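You operate a simulated robot arm through the tools that you are given. There is no shell and no other tool.

The job below is to be done with a simulated two-armed robot. You get a single attempt, and the scene is never put back.

TASK
Gauge the brown frame's depth and lay in the foam block that matches.
Fine: hold the gauge while you press its rod down to the panel; put it back on its rest.

Only the result counts: the job must be done as asked and must still hold three seconds after the hand-in. Knocking over, shifting, dropping, spilling or breaking anything else fails it.

THE ROBOT
Two 6-joint arms with two-finger grippers on one trunk, on a base that moves. Base frame: it is fixed to the floor where the robot stands at the start and does not move with it; the origin is under the middle of the robot, x ahead of it, y to its left, z up. Units: mm, degrees, N and s.
The left shoulder is at the start at [30, 178, 963], the right one opposite. With the tool pointing down near the work surface each hand reaches from about 100 to 840 mm from the robot's upright axis, wherever it stands, measured 20 degrees to its own side. Places, roughly: back of the panel in the brown frame [-100, -1700, 900]; depth gauge [250, -2250, 1000]; edge of the brown frame [0, -1700, 900]; gauge rod [200, -2200, 1000]; panel in the brown frame [-100, -1700, 900]; top of the gauge rest [200, -2200, 900]. Payload 2.54 kg a hand.
The TCP of each hand is the grasp point between the finger pads, 30 mm short of the fingertips. In the tool frame z runs along the fingers and y along their closing line. The gripper opens to 116 mm; its body begins 95 mm behind the TCP.
Orientation is that of the tool frame in the base frame, as a unit quaternion [x, y, z, w]. With the fingers straight down and closing along the base's y, the tool's x points along the base's -x, its y along +y and its z along -z.

THE INTERFACE
- The arms move only by the tool move_arm. It takes "left_plan", "right_plan" or both (then of equal length, played together; a hand with none holds still); each is a list of rows, each an object (a shift or turn left out is 0, a gripper value left out holds the last) with "linear": the shift along the tool's x, y, z in mm, a list of three; "dr": the turn, a rotation vector about the tool's x, y, z in rad, a list of three; "gripper": the gripper command, from -1 (shut) to 1 (fully open), values between in proportion. In form: [{"linear": [dx, dy, dz], "dr": [ax, ay, az], "gripper": gripper}, ...]. A call has 1 to 20 rows; each row shifts and turns the commanded pose from where the row before left it, along the tool's axes as they then stand. Rows are played at 5 a second. More than 50 mm and 8.6 degrees between two rows, or a gripper value outside its range, and nothing of the call is played. A pose out of reach is approached as far as the arm can. The call stops where the force on the tool passes 40 N (or 10 N more than at its start, if that is more) or the arm is blocked; 0.2 s more then pass. Each finger travels about 153 mm/s and halts on what it meets, pressing with about 29 N; the grip force reading is that of the motor and also rises with nothing between the fingers. The clock runs only during rows and for 0.2 s after the last one: add rows that do not move to give the fingers time. The reply holds the time, the measured pose of the TCP, the force on the tool along the base axes, the opening and the grip force, in the units named above and with some noise, with the torque about the TCP (base axes, N m) and any sound that the robot's microphone picked up.
- Cameras (640 x 400 px; columns grow to the right, rows downward): "scene" is now at [51.2, -0, 1687.6]; the picture's right is [0.01, -1.00, 0.00], its down [-0.73, -0.01, -0.68] and it looks along [0.68, 0.01, -0.73] (base axes); focal length 269 px, centre (320, 200). "left" rides on the left gripper at [69, 15, -122] in its tool frame; the picture's right is [-0.21, 0.98, 0.00], its down [-0.83, -0.18, -0.53] and it looks along [-0.52, -0.11, 0.85] (tool axes); focal length 251 px, centre (320, 200). "right" rides on the right gripper at [69, -15, -122] in its tool frame; the picture's right is [0.21, 0.98, 0.00], its down [-0.83, 0.18, -0.53] and it looks along [-0.52, 0.11, 0.85] (tool axes); focal length 251 px, centre (320, 200). There is no depth. A picture from a camera that has moved, and an enlarged one, comes with that camera's place and axes in the base frame and with its lens.
- get_image(camera): a new picture of that camera. It takes no simulated time.
- raise_lower(by): moves the trunk up (or, below 0, down) by that many mm; the arms and the scene camera ride with it, the base frame stays. It gives what a move gives, with no picture.
- drive_base(legs): drives the robot by 1 to 6 legs, each [ahead, left, turn to the left] in mm, mm and degrees, along the robot's own axes; the way and the turn of a leg run together, so that a leg with both is an arc; at most 1500 mm and 180 degrees a leg. The arms and the cameras ride along, it lands a little off, and it stops where it bumps. It gives what a move gives.
- pan_tilt(pan, tilt): turns the head with the scene camera to pan (to the left, within 143 degrees either way) and tilt (down, from -29 to 69), counted from straight ahead of the robot. It gives what a move gives.
- zoom(camera, box): a new picture of the part [left, top, right, bottom] of that camera's present view, enlarged. It takes no simulated time.
- job_done(): hands the job in; it is judged then, once.

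Places have to be worked out from the pictures, the camera data and where the tool is seen. Open the grippers and draw the arms clear of the work before you hand the job in, unless the task says otherwise.

The tools are called after "Emit:" as name(argument=value, ...) on one line, values as JSON. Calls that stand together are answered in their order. move_arm: Moves the arms, as the interface text tells. Its arguments: {"type":"object","properties":{"left_plan":{"type":"array","items":{"type":"object","properties":{"linear":{"type":"array","items":{"type":"number"}},"dr":{"type":"array","items":{"type":"number"}},"gripper":{"type":"number"}}}},"right_plan":{"type":"array","items":{"type":"object","properties":{"linear":{"type":"array","items":{"type":"number"}},"dr":{"type":"array","items":{"type":"number"}},"gripper":{"type":"number"}}}}},"required":[]} The other tools are called the same way: raise_lower (by) moves the trunk up or down; drive_base (legs) drives the base; pan_tilt (pan, tilt) turns the head that bears the scene camera; get_image (camera) takes a picture; zoom (camera, box) takes an enlarged picture of a part of a camera's view; job_done () hands the job in.

At the start:

```text
time_s: 0.0
left_ee_pos: [487.1, 215.3, 1132.2]
left_tcp_rot: [0.0, 1.0, 0.0, 0.0]
left_contact_force: [-0.2, -0.3, 0.6]
left_moment: [0.02, 0.01, -0.04]
left_gripper_width: 116.3
left_finger_force: 0.1
right_ee_pos: [526.8, -272.7, 1132.7]
right_tcp_rot: [0.0, 1.0, 0.0, 0.001]
right_contact_force: [-0.8, 0.4, -0.5]
right_moment: [-0.01, 0.05, 0.0]
right_gripper_width: 116.2
right_finger_force: 0.1
trunk travel left (down, up): [-175.0, 365.0]
robot x, y, heading: [-2.0, -0.4, -0.2]
head pan, tilt (commanded): [0.6, 47.2]
```

scene: 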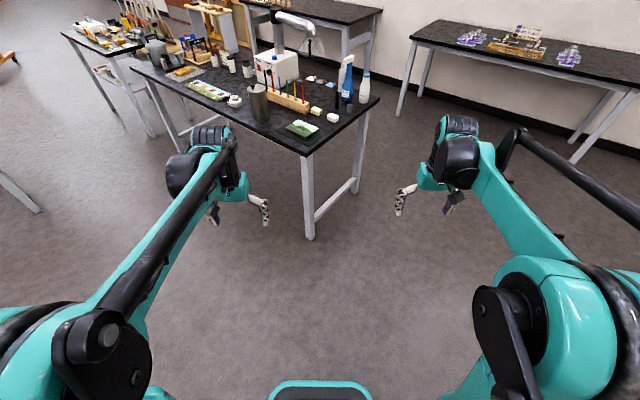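
right: 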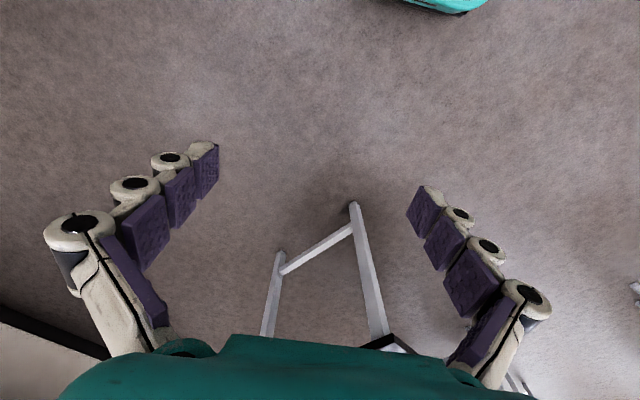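
left: 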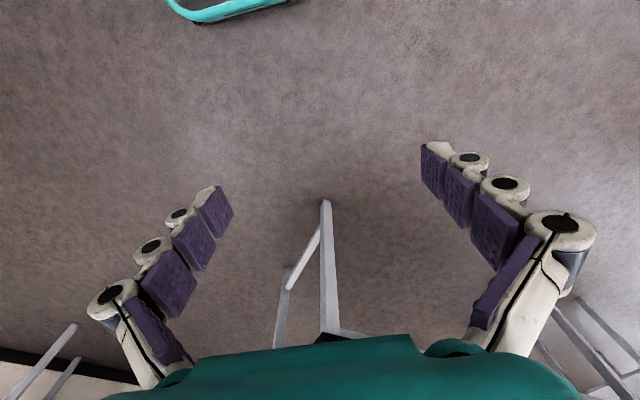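

The places named lie to my right (around y = -1700 to -2250), so I turn the head to the right to look for the work there.

Emit:
pan_tilt(pan=-90, tilt=30)

```text
time_s: 1.6
left_ee_pos: [487.0, 215.4, 1131.2]
left_tcp_rot: [0.001, 1.0, -0.001, -0.001]
left_contact_force: [-0.7, -0.7, -0.2]
left_moment: [-0.03, 0.0, 0.0]
left_gripper_width: 116.0
left_finger_force: 0.0
right_ee_pos: [527.3, -272.5, 1133.2]
right_tcp_rot: [0.0, 1.0, 0.0, 0.0]
right_contact_force: [0.1, 0.7, 0.2]
right_moment: [0.06, -0.04, 0.01]
right_gripper_width: 116.1
right_finger_force: 0.0
trunk travel left (down, up): [-175.0, 365.0]
robot x, y, heading: [0.1, -0.4, -0.0]
head pan, tilt (commanded): [-90.0, 30.0]
```

Now I take a picture with the head turned right.

Emit:
get_image(camera="scene")

```text
taken
camera scene: at [-28.2, -91.4, 1713.3], right [-1.0, 0.0, 0.0], down [0.0, 0.5, -0.87], along [0.0, -0.87, -0.5], focal length 269 px, centre (320, 200)
```

scene: 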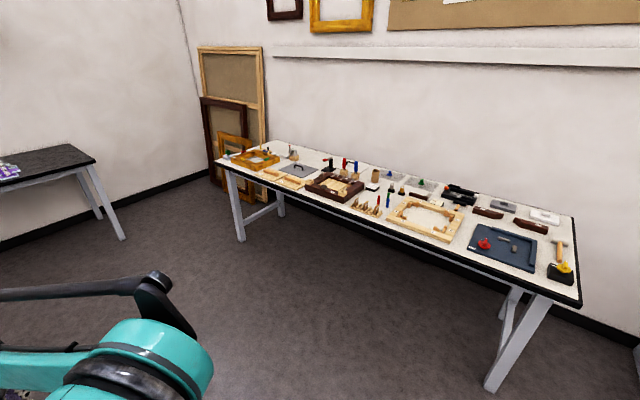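

There is a framing bench against the right-hand wall, with several frames, tools and small parts; I enlarge it.

Emit:
zoom(camera="scene", box=[210, 130, 410, 255])

Emit:
zoom(camera="scene", box=[380, 160, 600, 298])

```text
3.20 times, centred on (310, 192) of scene
camera zoom: at [-28.2, -91.4, 1713.3], right [-1.0, 0.0, 0.0], down [0.0, 0.5, -0.87], along [0.0, -0.87, -0.5], focal length 860 px, centre (352, 224)
```

zoom: 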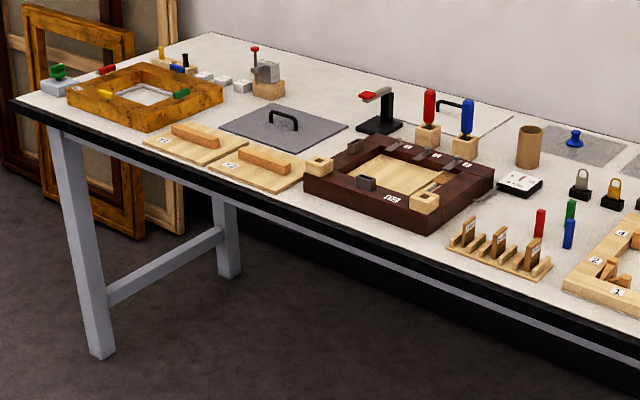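

```text
2.90 times, centred on (490, 229) of scene
camera zoom: at [-28.2, -91.4, 1713.3], right [-1.0, 0.0, 0.0], down [0.0, 0.5, -0.87], along [0.0, -0.87, -0.5], focal length 779 px, centre (-173, 116)
```

zoom: 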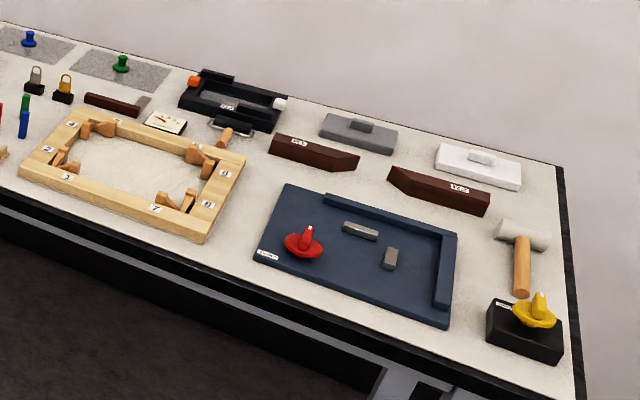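

The bench stands askew: from the picture its front edge runs from about (860,-2210) to (-990,-760), about 1210 mm from my start and at heading -128°. I turn to face it squarely and drive to about 500 mm short of its edge, between gauge and frame.

Emit:
drive_base(legs=[[0, 0, -128], [0, 1150, 0], [600, 0, 0]])

Emit:
pan_tilt(pan=0, tilt=35)

Emit:
get_image(camera="scene")

```text
time_s: 15.8
left_ee_pos: [368.9, -1688.0, 1132.0]
left_tcp_rot: [0.902, 0.431, 0.0, 0.0]
left_contact_force: [-0.6, -0.3, 0.0]
left_moment: [-0.03, -0.02, 0.02]
left_gripper_width: 116.1
left_finger_force: 0.2
right_ee_pos: [-33.7, -1413.7, 1133.0]
right_tcp_rot: [0.902, 0.431, 0.0, 0.0]
right_contact_force: [-0.2, -0.4, -0.7]
right_moment: [0.0, 0.01, 0.02]
right_gripper_width: 115.8
right_finger_force: 0.1
trunk travel left (down, up): [-175.0, 365.0]
robot x, y, heading: [506.1, -1174.5, -128.9]
head pan, tilt (commanded): [-90.0, 30.0]
```

```text
time_s: 17.4
left_ee_pos: [369.4, -1688.9, 1131.2]
left_tcp_rot: [0.902, 0.431, -0.001, 0.0]
left_contact_force: [0.0, -0.2, 0.5]
left_moment: [0.02, 0.0, -0.01]
left_gripper_width: 116.0
left_finger_force: 0.1
right_ee_pos: [-33.9, -1412.6, 1132.7]
right_tcp_rot: [0.902, 0.432, 0.001, 0.0]
right_contact_force: [0.4, 0.3, -0.3]
right_moment: [0.0, -0.02, -0.02]
right_gripper_width: 115.9
right_finger_force: 0.1
trunk travel left (down, up): [-175.0, 365.0]
robot x, y, heading: [506.4, -1173.5, -129.1]
head pan, tilt (commanded): [0.0, 35.0]
```

```text
taken
camera scene: at [473.3, -1220.1, 1705.5], right [-0.78, 0.63, 0.0], down [0.36, 0.45, -0.82], along [-0.51, -0.64, -0.57], focal length 269 px, centre (320, 200)
```

scene: 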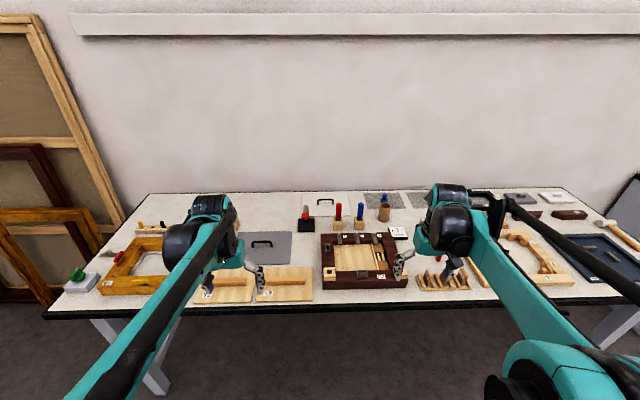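

The bench is square ahead now. I enlarge the parts of this view: the left side with gauge and yellow frame, and the brown frame in the middle.

Emit:
zoom(camera="scene", box=[40, 190, 240, 315])

Emit:
zoom(camera="scene", box=[230, 180, 430, 305])

Emit:
zoom(camera="scene", box=[400, 180, 640, 330])

```text
3.20 times, centred on (140, 252) of scene
camera zoom: at [473.3, -1220.1, 1705.5], right [-0.78, 0.63, 0.0], down [0.36, 0.45, -0.82], along [-0.51, -0.64, -0.57], focal length 860 px, centre (896, 32)
```

zoom: 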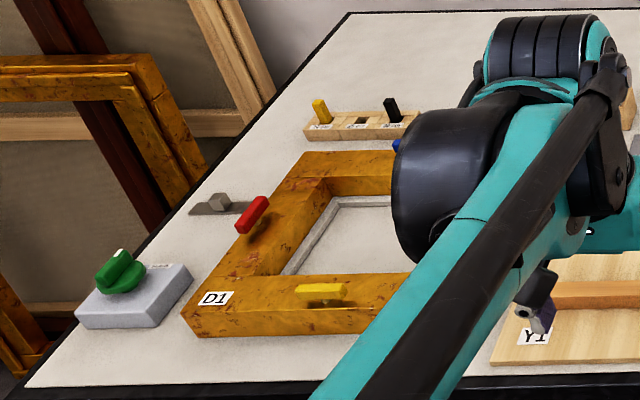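

```text
3.20 times, centred on (330, 242) of scene
camera zoom: at [473.3, -1220.1, 1705.5], right [-0.78, 0.63, 0.0], down [0.36, 0.45, -0.82], along [-0.51, -0.64, -0.57], focal length 860 px, centre (288, 64)
```

zoom: 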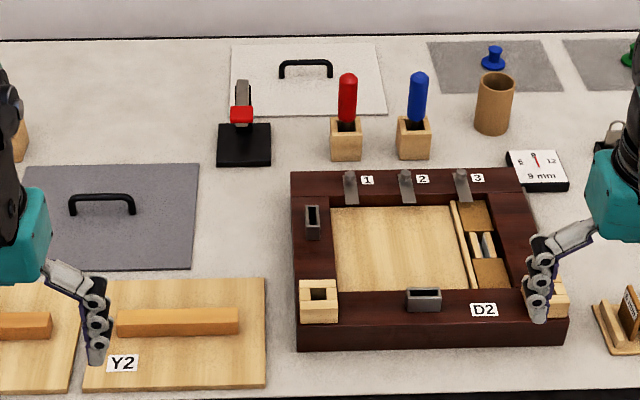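

```text
2.67 times, centred on (520, 255) of scene
camera zoom: at [473.3, -1220.1, 1705.5], right [-0.78, 0.63, 0.0], down [0.36, 0.45, -0.82], along [-0.51, -0.64, -0.57], focal length 716 px, centre (-213, 53)
```

zoom: 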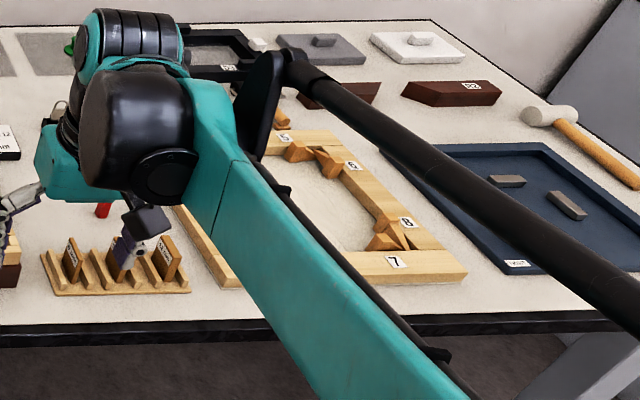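

The brown frame is the one labelled D2, with the dial "9 mm" behind it to the right; the gauge and foam blocks are hidden by the left arm. I shift the base 450 mm to the left so that the gauge comes into the gap between the arms.

Emit:
drive_base(legs=[[0, 350, 0]])

Emit:
get_image(camera="scene")

```text
time_s: 19.7
left_ee_pos: [644.7, -1909.9, 1132.5]
left_tcp_rot: [0.903, 0.431, 0.0, 0.0]
left_contact_force: [-0.3, -0.5, -0.2]
left_moment: [0.01, 0.04, 0.02]
left_gripper_width: 115.9
left_finger_force: 0.1
right_ee_pos: [240.2, -1634.5, 1133.4]
right_tcp_rot: [0.902, 0.431, 0.001, 0.001]
right_contact_force: [0.0, 0.3, 0.3]
right_moment: [0.04, 0.02, -0.01]
right_gripper_width: 115.6
right_finger_force: 0.1
trunk travel left (down, up): [-175.0, 365.0]
robot x, y, heading: [782.6, -1398.7, -129.0]
head pan, tilt (commanded): [0.0, 35.0]
```

```text
taken
camera scene: at [748.5, -1442.4, 1705.5], right [-0.78, 0.63, 0.0], down [0.36, 0.45, -0.82], along [-0.52, -0.64, -0.57], focal length 269 px, centre (320, 200)
```

scene: 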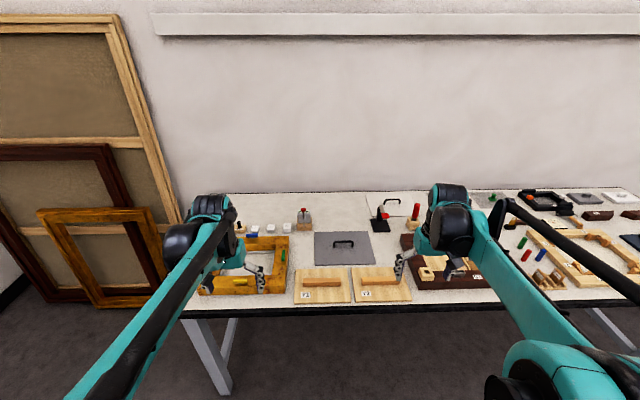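

Now the gauge and the foam blocks show between the arms; I enlarge them and other parts of the bench.

Emit:
zoom(camera="scene", box=[230, 190, 390, 290])

Emit:
zoom(camera="scene", box=[232, 195, 328, 255])

Emit:
zoom(camera="scene", box=[480, 180, 640, 280])

```text
4.00 times, centred on (310, 240) of scene
camera zoom: at [748.5, -1442.4, 1705.5], right [-0.78, 0.63, 0.0], down [0.36, 0.45, -0.82], along [-0.52, -0.64, -0.57], focal length 1074 px, centre (360, 40)
```

zoom: 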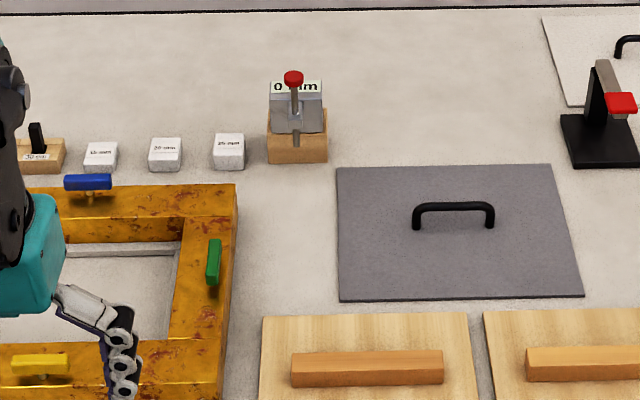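

```text
6.67 times, centred on (280, 225) of scene
camera zoom: at [748.5, -1442.4, 1705.5], right [-0.78, 0.63, 0.0], down [0.36, 0.45, -0.82], along [-0.52, -0.64, -0.57], focal length 1791 px, centre (587, 33)
```

zoom: 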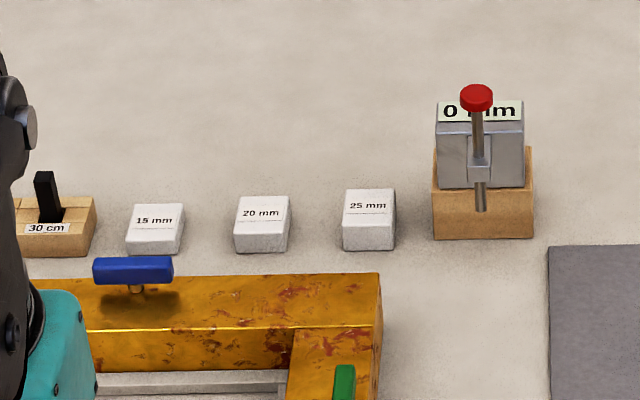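

```text
4.00 times, centred on (560, 230) of scene
camera zoom: at [748.5, -1442.4, 1705.5], right [-0.78, 0.63, 0.0], down [0.36, 0.45, -0.82], along [-0.52, -0.64, -0.57], focal length 1074 px, centre (-640, 80)
```

zoom: 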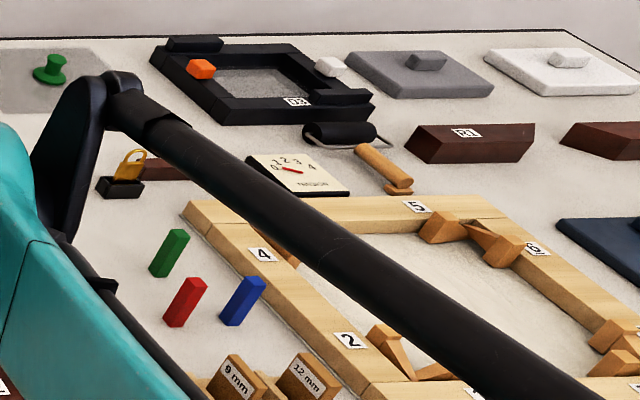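

The foam blocks (15, 20, 25 mm) lie left of the gauge, which stands on a wooden rest and shows 0 mm with its red-topped rod toward me. Before closing in I look down at my own base to see how far its front reaches.

Emit:
pan_tilt(pan=0, tilt=69)

Emit:
get_image(camera="scene")

Emit:
get_image(camera="right")

Emit:
get_image(camera="left")

```text
time_s: 20.7
left_ee_pos: [643.0, -1910.7, 1132.4]
left_tcp_rot: [0.902, 0.431, 0.0, 0.0]
left_contact_force: [-0.5, 0.4, -0.2]
left_moment: [0.01, 0.02, -0.01]
left_gripper_width: 115.9
left_finger_force: 0.0
right_ee_pos: [240.1, -1633.9, 1133.0]
right_tcp_rot: [0.903, 0.43, 0.0, 0.0]
right_contact_force: [0.0, -0.2, -0.3]
right_moment: [0.03, 0.0, -0.03]
right_gripper_width: 116.1
right_finger_force: 0.0
trunk travel left (down, up): [-175.0, 365.0]
robot x, y, heading: [781.8, -1392.8, -129.3]
head pan, tilt (commanded): [0.0, 68.8]
```

```text
taken
camera scene: at [767.8, -1416.8, 1661.9], right [-0.78, 0.63, 0.0], down [0.59, 0.72, -0.36], along [-0.23, -0.28, -0.93], focal length 269 px, centre (320, 200)
```

scene: 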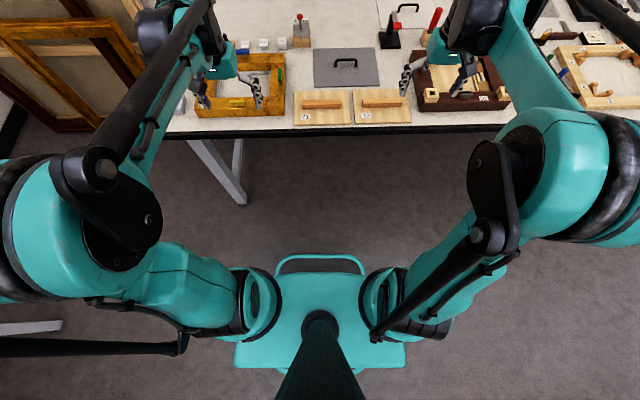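

```text
taken
camera right: at [271.9, -1571.8, 1256.1], right [0.89, -0.45, 0.0], down [-0.38, -0.76, 0.53], along [-0.24, -0.48, -0.85], focal length 251 px, centre (320, 200)
```

right: 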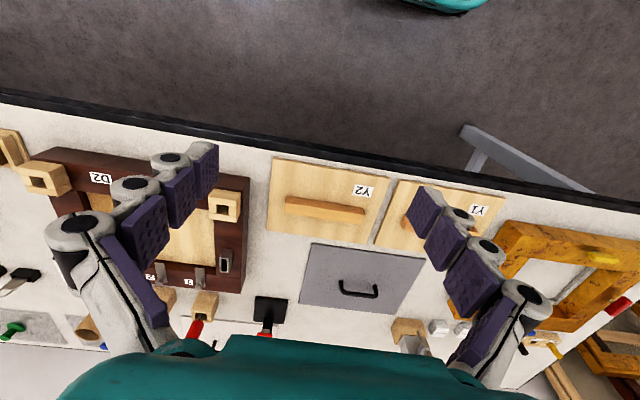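

```text
taken
camera left: at [698.6, -1866.1, 1252.2], right [0.62, -0.78, 0.0], down [-0.66, -0.53, 0.53], along [-0.42, -0.33, -0.85], focal length 251 px, centre (320, 200)
```

left: 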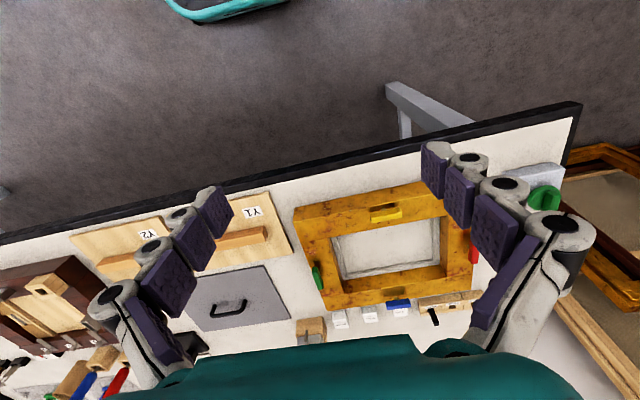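

My base front reaches about 260 mm ahead of my axis, so I can stand about 310 mm from the bench edge. I look closely at the brown frame through the right gripper's camera and at the gauge area in this scene view.

Emit:
zoom(camera="right", box=[0, 130, 260, 300])

Emit:
zoom(camera="scene", box=[220, 0, 350, 81])

Emit:
zoom(camera="scene", box=[390, 20, 550, 120])

```text
2.35 times, centred on (130, 215) of right
camera zoom: at [271.9, -1571.8, 1256.1], right [0.89, -0.45, 0.0], down [-0.38, -0.76, 0.53], along [-0.24, -0.48, -0.85], focal length 592 px, centre (767, 165)
```

zoom: 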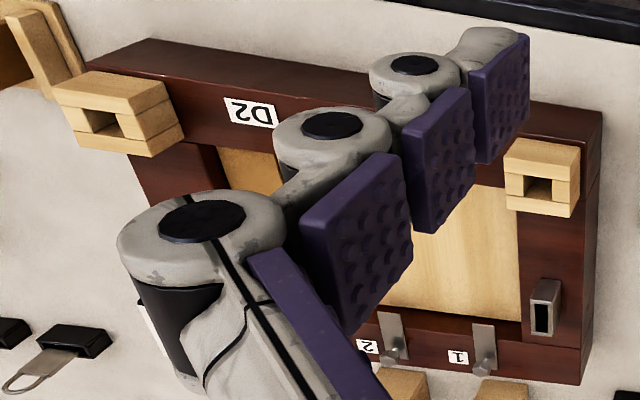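

```text
4.92 times, centred on (285, 40) of scene
camera zoom: at [767.8, -1416.8, 1661.9], right [-0.78, 0.63, 0.0], down [0.59, 0.72, -0.36], along [-0.23, -0.28, -0.93], focal length 1322 px, centre (492, 985)
```

zoom: 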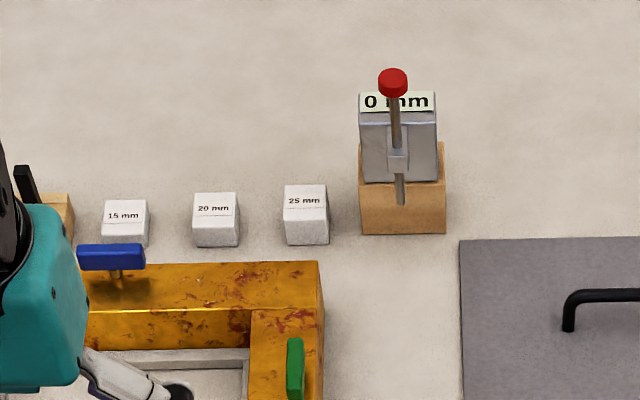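

```text
4.00 times, centred on (470, 70) of scene
camera zoom: at [767.8, -1416.8, 1661.9], right [-0.78, 0.63, 0.0], down [0.59, 0.72, -0.36], along [-0.23, -0.28, -0.93], focal length 1074 px, centre (-280, 720)
```

zoom: 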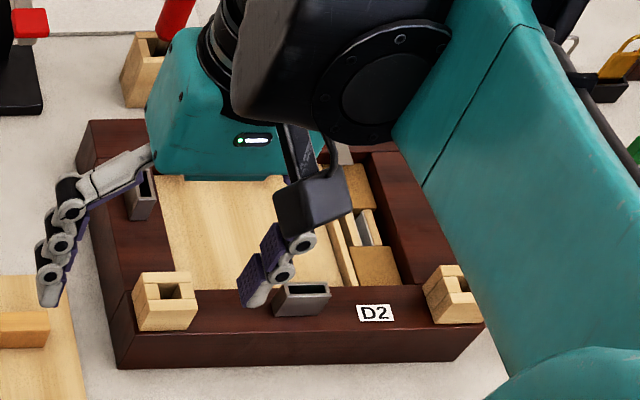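

The frame has blocks and clips on its edges, so I need a straight-down look to find where the gauge can sit. I drive in front of the brown frame and closer to the bench.

Emit:
drive_base(legs=[[0, -520, 0], [230, 0, 0]])

Emit:
get_image(camera="scene")

```text
time_s: 25.0
left_ee_pos: [96.1, -1766.2, 1130.9]
left_tcp_rot: [0.902, 0.433, 0.0, 0.0]
left_contact_force: [1.1, -0.6, 0.1]
left_moment: [0.04, -0.06, 0.01]
left_gripper_width: 116.2
left_finger_force: 0.1
right_ee_pos: [-307.9, -1491.7, 1133.1]
right_tcp_rot: [0.902, 0.431, 0.001, -0.001]
right_contact_force: [-0.5, -1.0, -0.6]
right_moment: [0.06, 0.0, 0.02]
right_gripper_width: 116.0
right_finger_force: 0.1
trunk travel left (down, up): [-175.0, 365.0]
robot x, y, heading: [234.8, -1247.7, -128.9]
head pan, tilt (commanded): [0.0, 68.8]
```

```text
taken
camera scene: at [218.8, -1272.9, 1661.8], right [-0.78, 0.63, 0.0], down [0.58, 0.73, -0.36], along [-0.23, -0.28, -0.93], focal length 269 px, centre (320, 200)
```

scene: 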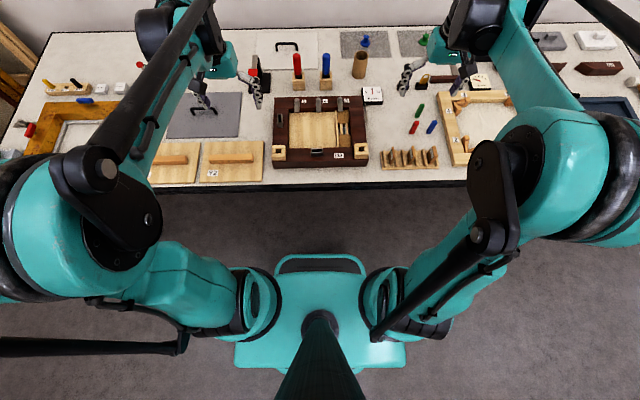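

Now the brown frame stands free in the view; I enlarge it.

Emit:
zoom(camera="scene", box=[260, 80, 390, 180])

Emit:
zoom(camera="scene", box=[268, 90, 332, 170])

Emit:
zoom(camera="scene", box=[318, 90, 382, 170])

```text
4.00 times, centred on (325, 130) of scene
camera zoom: at [218.8, -1272.9, 1661.8], right [-0.78, 0.63, 0.0], down [0.58, 0.73, -0.36], along [-0.23, -0.28, -0.93], focal length 1074 px, centre (300, 480)
```

zoom: 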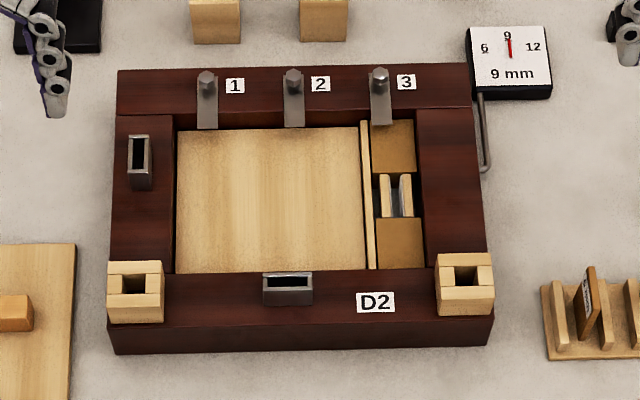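

```text
5.00 times, centred on (300, 130) of scene
camera zoom: at [218.8, -1272.9, 1661.8], right [-0.78, 0.63, 0.0], down [0.58, 0.73, -0.36], along [-0.23, -0.28, -0.93], focal length 1343 px, centre (420, 550)
```

zoom: 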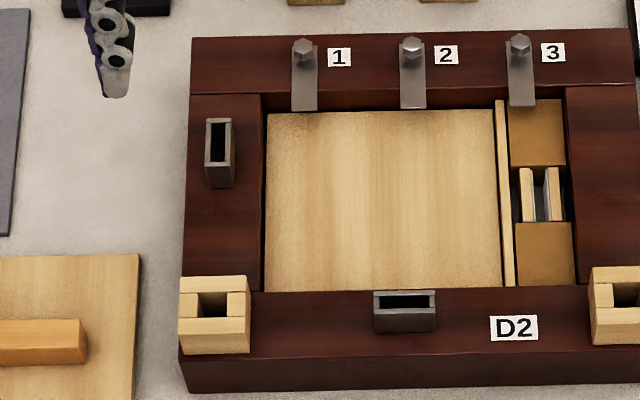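

```text
5.00 times, centred on (350, 130) of scene
camera zoom: at [218.8, -1272.9, 1661.8], right [-0.78, 0.63, 0.0], down [0.58, 0.73, -0.36], along [-0.23, -0.28, -0.93], focal length 1343 px, centre (170, 550)
```

zoom: 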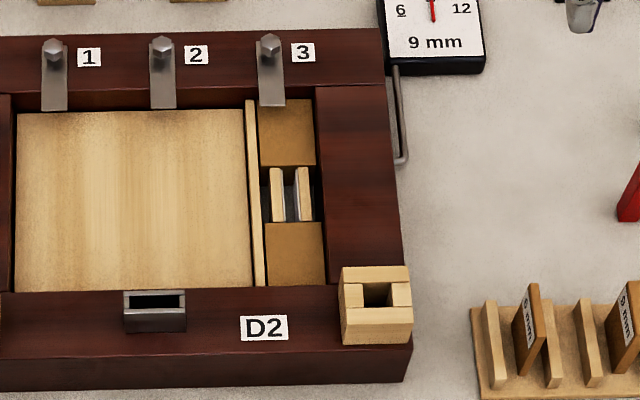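

The frame's left rail has a free gap of about 82 mm between the metal sleeve and the wooden corner block, wide enough for the roughly 62 mm gauge with its rod facing inward over the panel. First I drive to where the left arm can reach the gauge: one degree left to square up, then left 350 and ahead 60.

Emit:
drive_base(legs=[[0, 0, 1], [0, 350, 0], [60, 0, 0]])

Emit:
get_image(camera="scene")

Emit:
get_image(camera="left")

```text
time_s: 28.2
left_ee_pos: [347.7, -2032.4, 1129.9]
left_tcp_rot: [0.897, 0.441, 0.001, 0.001]
left_contact_force: [-1.3, -0.5, 0.2]
left_moment: [0.07, -0.07, -0.03]
left_gripper_width: 116.0
left_finger_force: 0.0
right_ee_pos: [-62.4, -1765.9, 1131.8]
right_tcp_rot: [0.898, 0.441, 0.001, -0.001]
right_contact_force: [-0.2, -0.2, 0.1]
right_moment: [0.04, 0.0, 0.0]
right_gripper_width: 116.2
right_finger_force: 0.0
trunk travel left (down, up): [-175.0, 365.0]
robot x, y, heading: [478.2, -1510.8, -127.5]
head pan, tilt (commanded): [0.0, 68.8]
```

```text
taken
camera scene: at [459.7, -1537.3, 1661.7], right [-0.79, 0.61, 0.0], down [0.57, 0.74, -0.36], along [-0.22, -0.29, -0.93], focal length 269 px, centre (320, 200)
```

scene: 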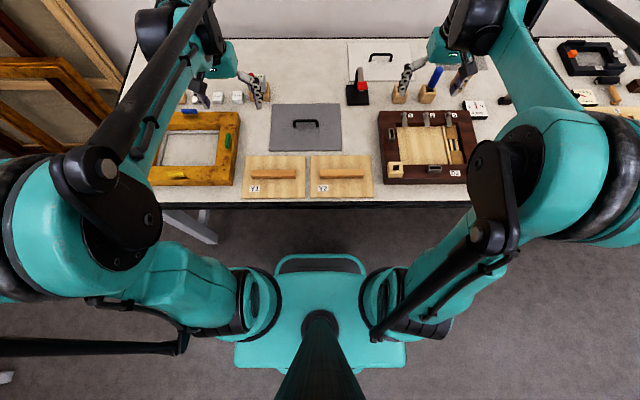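

```text
taken
camera left: at [401.3, -1987.6, 1251.3], right [0.64, -0.77, 0.0], down [-0.65, -0.54, 0.53], along [-0.41, -0.34, -0.85], focal length 251 px, centre (320, 200)
```

left: 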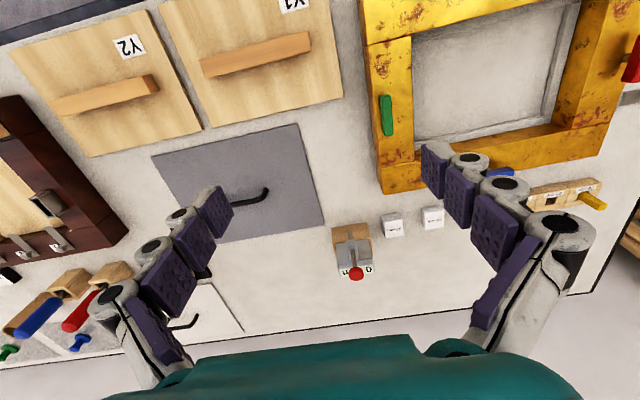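

The left gripper camera sees the gauge on its rest; I enlarge that part to place it exactly.

Emit:
zoom(camera="left", box=[300, 200, 460, 300])

Emit:
zoom(camera="scene", box=[170, 40, 330, 140])

```text
4.00 times, centred on (380, 250) of left
camera zoom: at [401.3, -1987.6, 1251.3], right [0.64, -0.77, 0.0], down [-0.65, -0.54, 0.53], along [-0.41, -0.34, -0.85], focal length 1006 px, centre (80, 0)
```

zoom: 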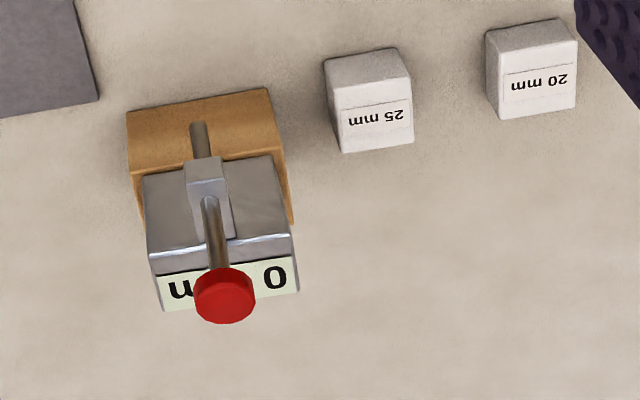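

```text
4.00 times, centred on (250, 90) of scene
camera zoom: at [459.7, -1537.3, 1661.7], right [-0.79, 0.61, 0.0], down [0.57, 0.74, -0.36], along [-0.22, -0.29, -0.93], focal length 1074 px, centre (600, 640)
```

zoom: 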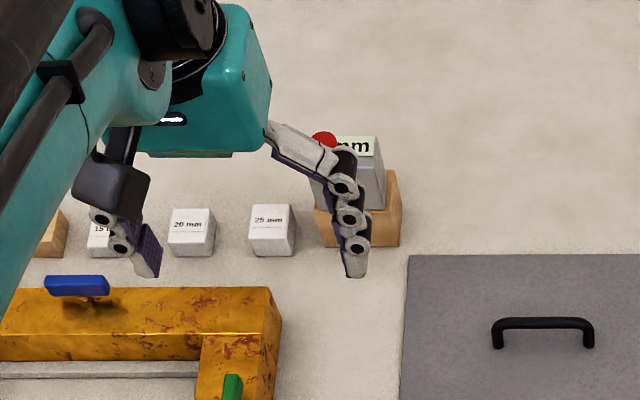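

From this picture the rest's front face is about 234 mm ahead of the left TCP and its middle 10 mm to the left; the gauge body (about 62 × 23 × 57 mm) stands flush with that face, rod 22 mm in front. I move the left hand level to above the gauge body, narrowing the gripper somewhat.

Emit:
move_arm(left_plan=[{"linear": [-41, 1.7, 0], "gripper": 0.7}, {"linear": [-41, 1.7, 0]}, {"linear": [-41, 1.7, 0]}, {"linear": [-41, 1.7, 0]}, {"linear": [-41, 1.7, 0]}, {"linear": [-41, 1.5, 0]}, {}])

Emit:
get_image(camera="left")

Emit:
get_image(camera="scene")

```text
time_s: 29.8
left_ee_pos: [205.2, -2230.1, 1133.6]
left_tcp_rot: [0.897, 0.441, -0.001, 0.0]
left_contact_force: [0.6, 0.6, -0.4]
left_moment: [-0.03, -0.03, -0.03]
left_gripper_width: 98.8
left_finger_force: 0.0
right_ee_pos: [-60.2, -1763.3, 1133.0]
right_tcp_rot: [0.898, 0.44, -0.001, 0.001]
right_contact_force: [-0.7, 0.8, -0.1]
right_moment: [-0.04, 0.01, 0.04]
right_gripper_width: 116.1
right_finger_force: 0.1
trunk travel left (down, up): [-175.0, 365.0]
robot x, y, heading: [473.9, -1516.9, -127.6]
head pan, tilt (commanded): [0.0, 68.8]
```

```text
taken
camera left: at [260.4, -2185.2, 1253.4], right [0.64, -0.77, 0.0], down [-0.65, -0.54, 0.53], along [-0.41, -0.34, -0.84], focal length 251 px, centre (320, 200)
```

left: 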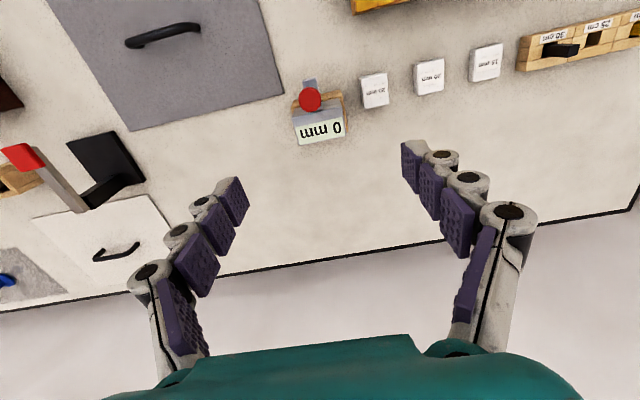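

```text
taken
camera scene: at [462.3, -1533.2, 1661.9], right [-0.79, 0.61, 0.0], down [0.57, 0.74, -0.36], along [-0.22, -0.29, -0.93], focal length 269 px, centre (320, 200)
```

scene: 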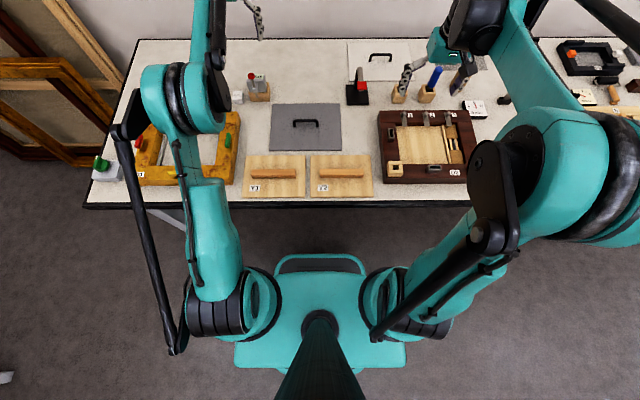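

The hand is above the gauge; I enlarge the camera's view to refine its place beneath the fingers.

Emit:
zoom(camera="left", box=[240, 60, 400, 160])

Emit:
zoom(camera="scene", box=[200, 30, 300, 110])

```text
4.00 times, centred on (320, 110) of left
camera zoom: at [260.4, -2185.2, 1253.4], right [0.64, -0.77, 0.0], down [-0.65, -0.54, 0.53], along [-0.41, -0.34, -0.84], focal length 1006 px, centre (320, 560)
```

zoom: 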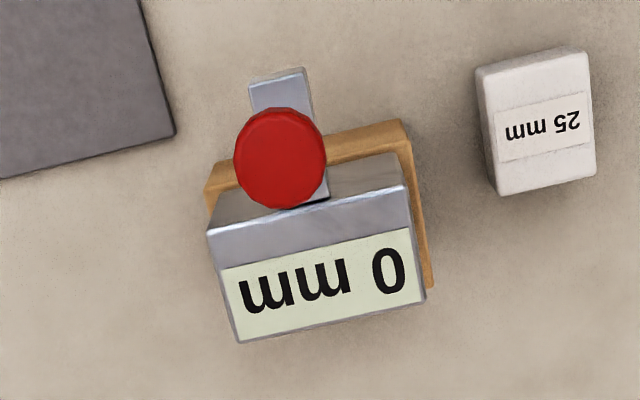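

```text
5.00 times, centred on (250, 70) of scene
camera zoom: at [462.3, -1533.2, 1661.9], right [-0.79, 0.61, 0.0], down [0.57, 0.74, -0.36], along [-0.22, -0.29, -0.93], focal length 1343 px, centre (670, 850)
```

zoom: 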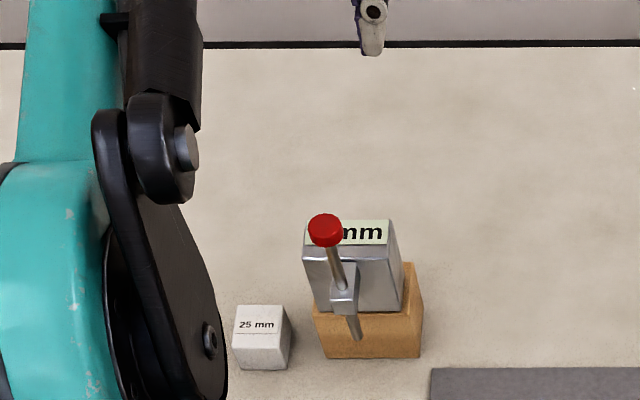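

Comparing both pictures, the gauge body's top is at z≈955, 59 mm wide and 35 mm thick, its middle 13 mm ahead and 3 mm right of the TCP; the knob top is at z≈1003, 40 mm in front of the body's middle. I centre over the body and lower most of the way.

Emit:
move_arm(left_plan=[{"linear": [-13, -2.8, 0]}, {"linear": [0, 0, 30]}, {"linear": [0, 0, 30]}, {"linear": [0, 0, 30]}, {"linear": [0, 0, 20]}, {}])

Emit:
get_image(camera="left")

Emit:
zoom(camera="scene", box=[200, 10, 320, 110])

```text
time_s: 31.2
left_ee_pos: [195.6, -2238.9, 1022.1]
left_tcp_rot: [0.897, 0.442, 0.0, 0.001]
left_contact_force: [-0.4, 0.1, -1.2]
left_moment: [-0.03, 0.0, -0.01]
left_gripper_width: 98.6
left_finger_force: 0.1
right_ee_pos: [-61.8, -1764.6, 1131.9]
right_tcp_rot: [0.897, 0.441, 0.0, 0.0]
right_contact_force: [-0.2, 0.3, -0.6]
right_moment: [0.01, 0.0, -0.05]
right_gripper_width: 116.1
right_finger_force: 0.0
trunk travel left (down, up): [-175.0, 365.0]
robot x, y, heading: [476.2, -1514.6, -127.4]
head pan, tilt (commanded): [0.0, 68.8]
```

```text
taken
camera left: at [249.9, -2194.6, 1141.8], right [0.64, -0.77, 0.0], down [-0.65, -0.54, 0.53], along [-0.41, -0.34, -0.85], focal length 251 px, centre (320, 200)
```

left: 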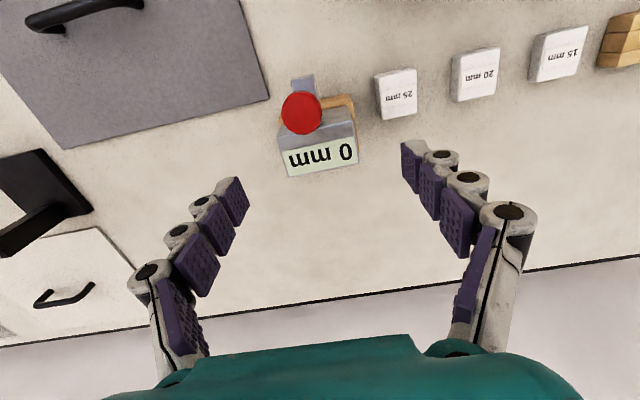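

```text
4.00 times, centred on (260, 60) of scene
camera zoom: at [461.4, -1534.7, 1661.8], right [-0.79, 0.61, 0.0], down [0.57, 0.74, -0.36], along [-0.22, -0.29, -0.93], focal length 1074 px, centre (560, 760)
```

zoom: 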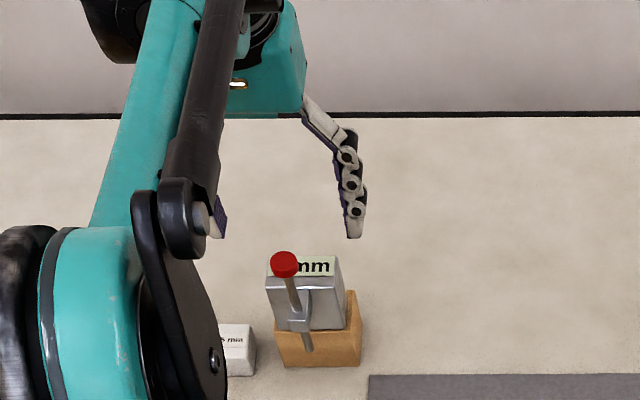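

The body's rear top edge now computes to 17 mm ahead of the TCP and its middle 1 mm right, so the hand is centred. I lower 58 mm so the fingertips reach about 20 mm down the body's sides.

Emit:
move_arm(left_plan=[{"linear": [0, -1, 20]}, {"linear": [0, 0, 20]}, {"linear": [0, 0, 18]}, {}])

Emit:
get_image(camera="left")

Emit:
zoom(camera="scene", box=[200, 10, 320, 110])

```text
time_s: 32.2
left_ee_pos: [194.4, -2239.4, 963.6]
left_tcp_rot: [0.897, 0.441, 0.0, -0.001]
left_contact_force: [-0.2, 0.3, 0.3]
left_moment: [0.01, 0.0, -0.01]
left_gripper_width: 98.6
left_finger_force: 0.0
right_ee_pos: [-61.8, -1765.0, 1133.8]
right_tcp_rot: [0.898, 0.44, -0.001, 0.0]
right_contact_force: [0.5, 0.0, 0.4]
right_moment: [-0.01, 0.01, 0.01]
right_gripper_width: 116.0
right_finger_force: 0.1
trunk travel left (down, up): [-175.0, 365.0]
robot x, y, heading: [471.9, -1514.9, -127.6]
head pan, tilt (commanded): [0.0, 68.8]
```

```text
taken
camera left: at [249.3, -2194.6, 1084.2], right [0.64, -0.77, 0.0], down [-0.65, -0.54, 0.53], along [-0.41, -0.34, -0.85], focal length 251 px, centre (320, 200)
```

left: 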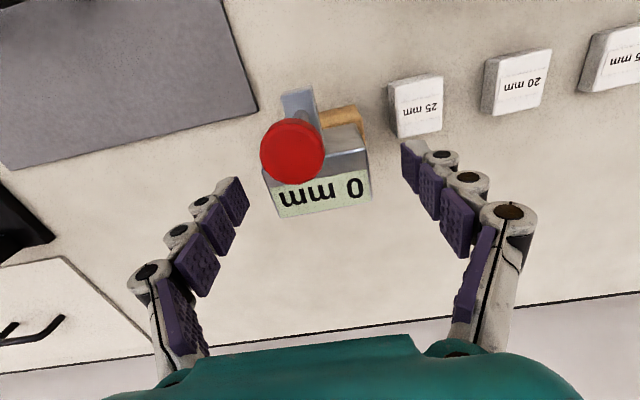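

```text
4.00 times, centred on (260, 60) of scene
camera zoom: at [461.4, -1534.6, 1661.8], right [-0.79, 0.61, 0.0], down [0.57, 0.74, -0.36], along [-0.22, -0.29, -0.93], focal length 1074 px, centre (560, 760)
```

zoom: 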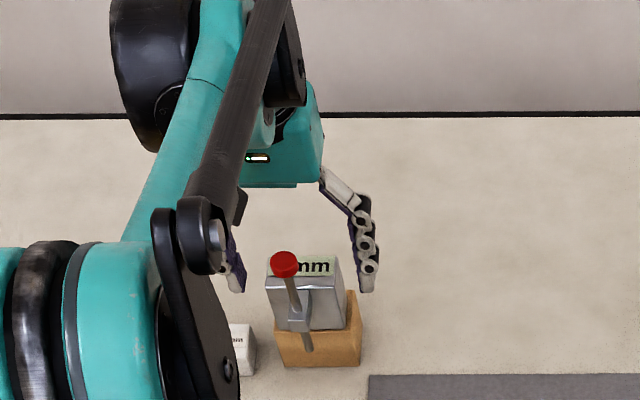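

The fingers now straddle the body at the right height, with nothing touched. I close the gripper on the body.

Emit:
move_arm(left_plan=[{"gripper": 0.25}, {"gripper": 0.1}, {"gripper": -0.1}, {"gripper": -0.4}, {}, {}])

Emit:
get_image(camera="left")

Emit:
zoom(camera="scene", box=[200, 10, 320, 110])

```text
time_s: 33.6
left_ee_pos: [195.3, -2240.4, 964.3]
left_tcp_rot: [0.897, 0.441, 0.0, 0.001]
left_contact_force: [-1.6, -0.1, 1.8]
left_moment: [0.02, 0.05, 0.02]
left_gripper_width: 59.2
left_finger_force: 28.9
right_ee_pos: [-61.7, -1764.3, 1131.7]
right_tcp_rot: [0.898, 0.441, -0.001, 0.0]
right_contact_force: [-0.2, 0.3, 0.4]
right_moment: [0.01, -0.02, 0.02]
right_gripper_width: 115.9
right_finger_force: 0.1
trunk travel left (down, up): [-175.0, 365.0]
robot x, y, heading: [475.5, -1510.1, -127.3]
head pan, tilt (commanded): [0.0, 68.8]
```

```text
taken
camera left: at [249.2, -2194.6, 1084.5], right [0.64, -0.77, 0.0], down [-0.65, -0.54, 0.53], along [-0.41, -0.34, -0.85], focal length 251 px, centre (320, 200)
```

left: 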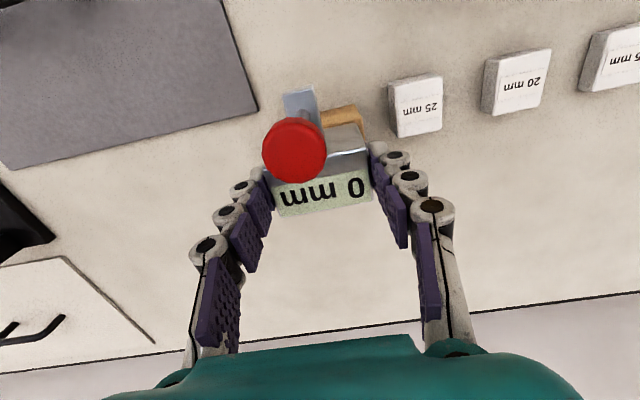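

```text
4.00 times, centred on (260, 60) of scene
camera zoom: at [461.3, -1534.7, 1661.8], right [-0.79, 0.61, 0.0], down [0.57, 0.74, -0.36], along [-0.22, -0.29, -0.93], focal length 1074 px, centre (560, 760)
```

zoom: 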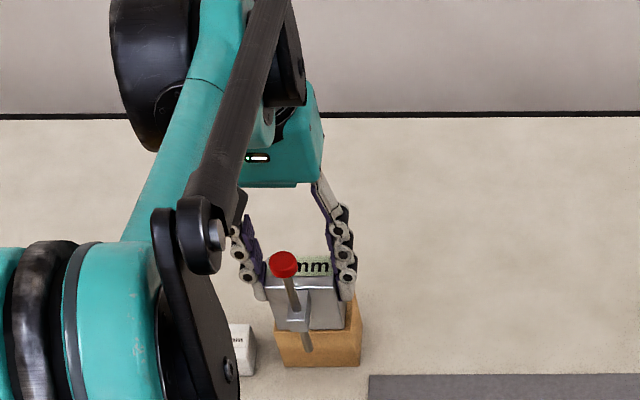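

The grip reads 59.2 mm and 29 N, so the gauge is held; its rest pose for the TCP is about (195.3, -2240.2, 962.5). I lift it straight up 170 mm and draw it back toward me, then check.

Emit:
move_arm(left_plan=[{"linear": [0, 0, -10]}, {"linear": [0, 0, -30]}, {"linear": [0, 0, -40]}, {"linear": [0, 0, -45]}, {"linear": [0, 0, -45]}, {"linear": [45, 0, 0]}, {"linear": [45, 0, 0]}, {"linear": [45, 0, 0]}, {"linear": [45, 0, 0]}, {}])

Emit:
get_image(camera="left")

Emit:
get_image(camera="scene")

```text
time_s: 35.8
left_ee_pos: [304.5, -2096.5, 1134.4]
left_tcp_rot: [0.897, 0.442, 0.0, 0.0]
left_contact_force: [-0.5, -0.4, -0.1]
left_moment: [0.05, -0.02, -0.02]
left_gripper_width: 34.8
left_finger_force: 0.1
right_ee_pos: [-62.6, -1765.8, 1132.4]
right_tcp_rot: [0.898, 0.441, 0.0, -0.001]
right_contact_force: [0.1, -0.4, -0.5]
right_moment: [0.02, -0.02, 0.01]
right_gripper_width: 116.0
right_finger_force: 0.1
trunk travel left (down, up): [-175.0, 365.0]
robot x, y, heading: [475.6, -1512.8, -127.4]
head pan, tilt (commanded): [0.0, 68.8]
```

```text
taken
camera left: at [359.0, -2052.5, 1254.0], right [0.64, -0.77, 0.0], down [-0.65, -0.54, 0.53], along [-0.41, -0.34, -0.85], focal length 251 px, centre (320, 200)
```

left: 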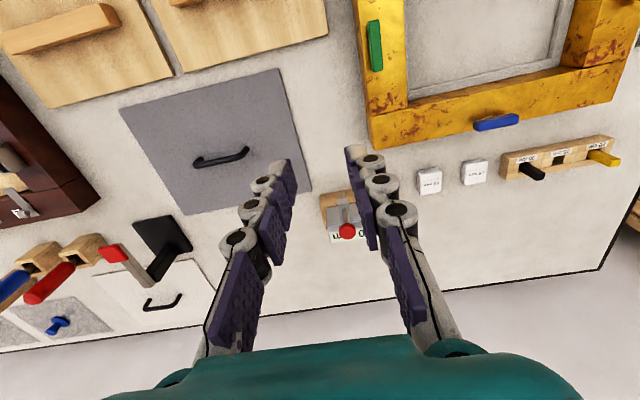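

```text
taken
camera scene: at [460.4, -1536.3, 1661.8], right [-0.79, 0.61, 0.0], down [0.57, 0.74, -0.36], along [-0.22, -0.29, -0.93], focal length 269 px, centre (320, 200)
```

scene: 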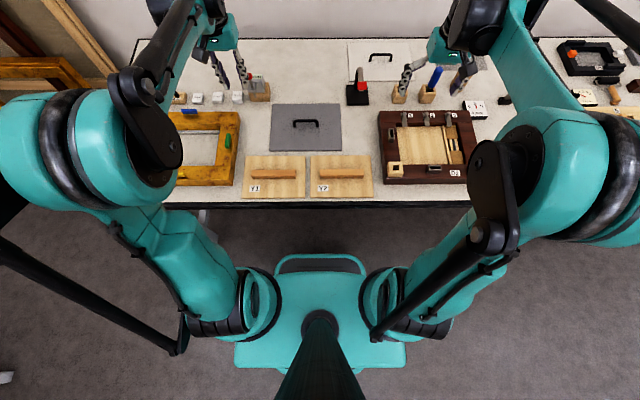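

The gripper now reads 34.8 mm: the fingertips slid off the gauge, which still appears to stand on its rest. I check closely that it wasn't moved and study the finger shape.

Emit:
zoom(camera="left", box=[240, 130, 440, 255])

Emit:
zoom(camera="scene", box=[190, 30, 290, 110])

```text
3.20 times, centred on (340, 192) of left
camera zoom: at [359.0, -2052.5, 1254.0], right [0.64, -0.77, 0.0], down [-0.65, -0.54, 0.53], along [-0.41, -0.34, -0.85], focal length 805 px, centre (256, 224)
```

zoom: 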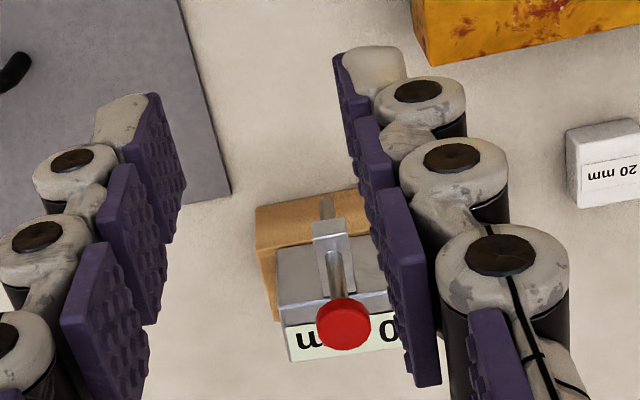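

```text
5.00 times, centred on (240, 70) of scene
camera zoom: at [460.4, -1536.3, 1661.8], right [-0.79, 0.61, 0.0], down [0.57, 0.74, -0.36], along [-0.22, -0.29, -0.93], focal length 1343 px, centre (720, 850)
```

zoom: 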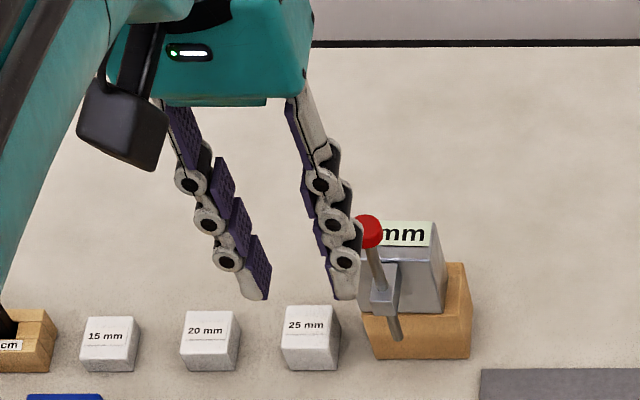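

The gauge still stands on its rest, apparently unmoved; the tips just had too little hold. I open, go back above it and lower to check centring again before gripping deeper.

Emit:
move_arm(left_plan=[{"gripper": 0.7}, {"linear": [-45, 0, 0]}, {"linear": [-45, 0, 0]}, {"linear": [-45, 0, 0]}, {"linear": [-45, 0, 0]}, {"linear": [0, 0, 40]}, {"linear": [0, 0, 40]}, {"linear": [0, 0, 32]}, {}])

Emit:
zoom(camera="left", box=[220, 50, 420, 175])

Emit:
zoom(camera="scene", box=[190, 30, 290, 110])

```text
time_s: 37.8
left_ee_pos: [196.7, -2238.9, 1021.8]
left_tcp_rot: [0.897, 0.442, -0.001, 0.0]
left_contact_force: [0.0, 0.3, 0.0]
left_moment: [0.02, 0.0, 0.0]
left_gripper_width: 98.4
left_finger_force: 0.1
right_ee_pos: [-61.0, -1765.5, 1132.4]
right_tcp_rot: [0.898, 0.441, 0.0, 0.0]
right_contact_force: [0.0, -0.9, 0.8]
right_moment: [0.04, -0.05, 0.0]
right_gripper_width: 116.1
right_finger_force: 0.1
trunk travel left (down, up): [-175.0, 365.0]
robot x, y, heading: [476.0, -1510.8, -127.8]
head pan, tilt (commanded): [0.0, 68.8]
```

```text
3.20 times, centred on (320, 112) of left
camera zoom: at [250.0, -2194.0, 1142.3], right [0.64, -0.77, 0.0], down [-0.65, -0.54, 0.53], along [-0.41, -0.34, -0.85], focal length 805 px, centre (320, 480)
```

zoom: 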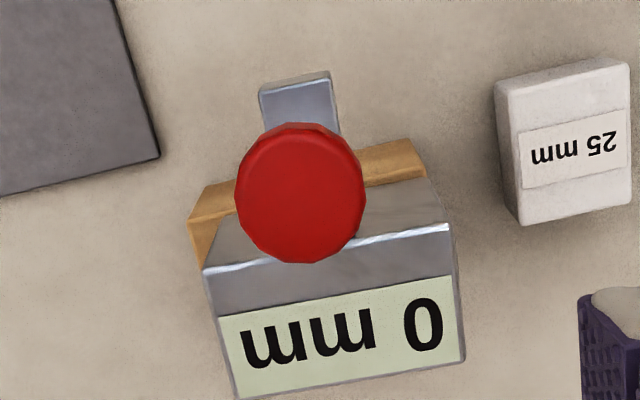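

```text
5.00 times, centred on (240, 70) of scene
camera zoom: at [461.1, -1534.9, 1661.8], right [-0.79, 0.61, 0.0], down [0.57, 0.74, -0.36], along [-0.22, -0.29, -0.93], focal length 1343 px, centre (720, 850)
```

zoom: 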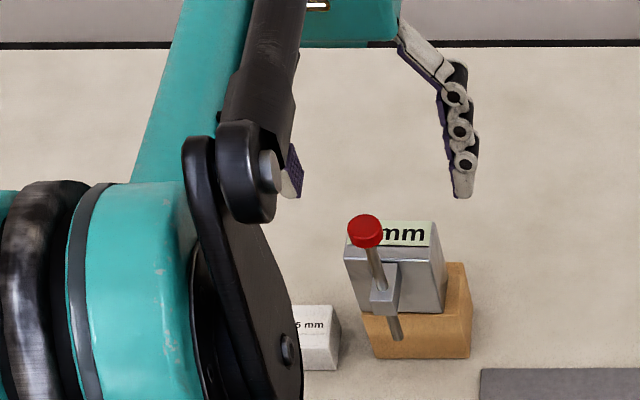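

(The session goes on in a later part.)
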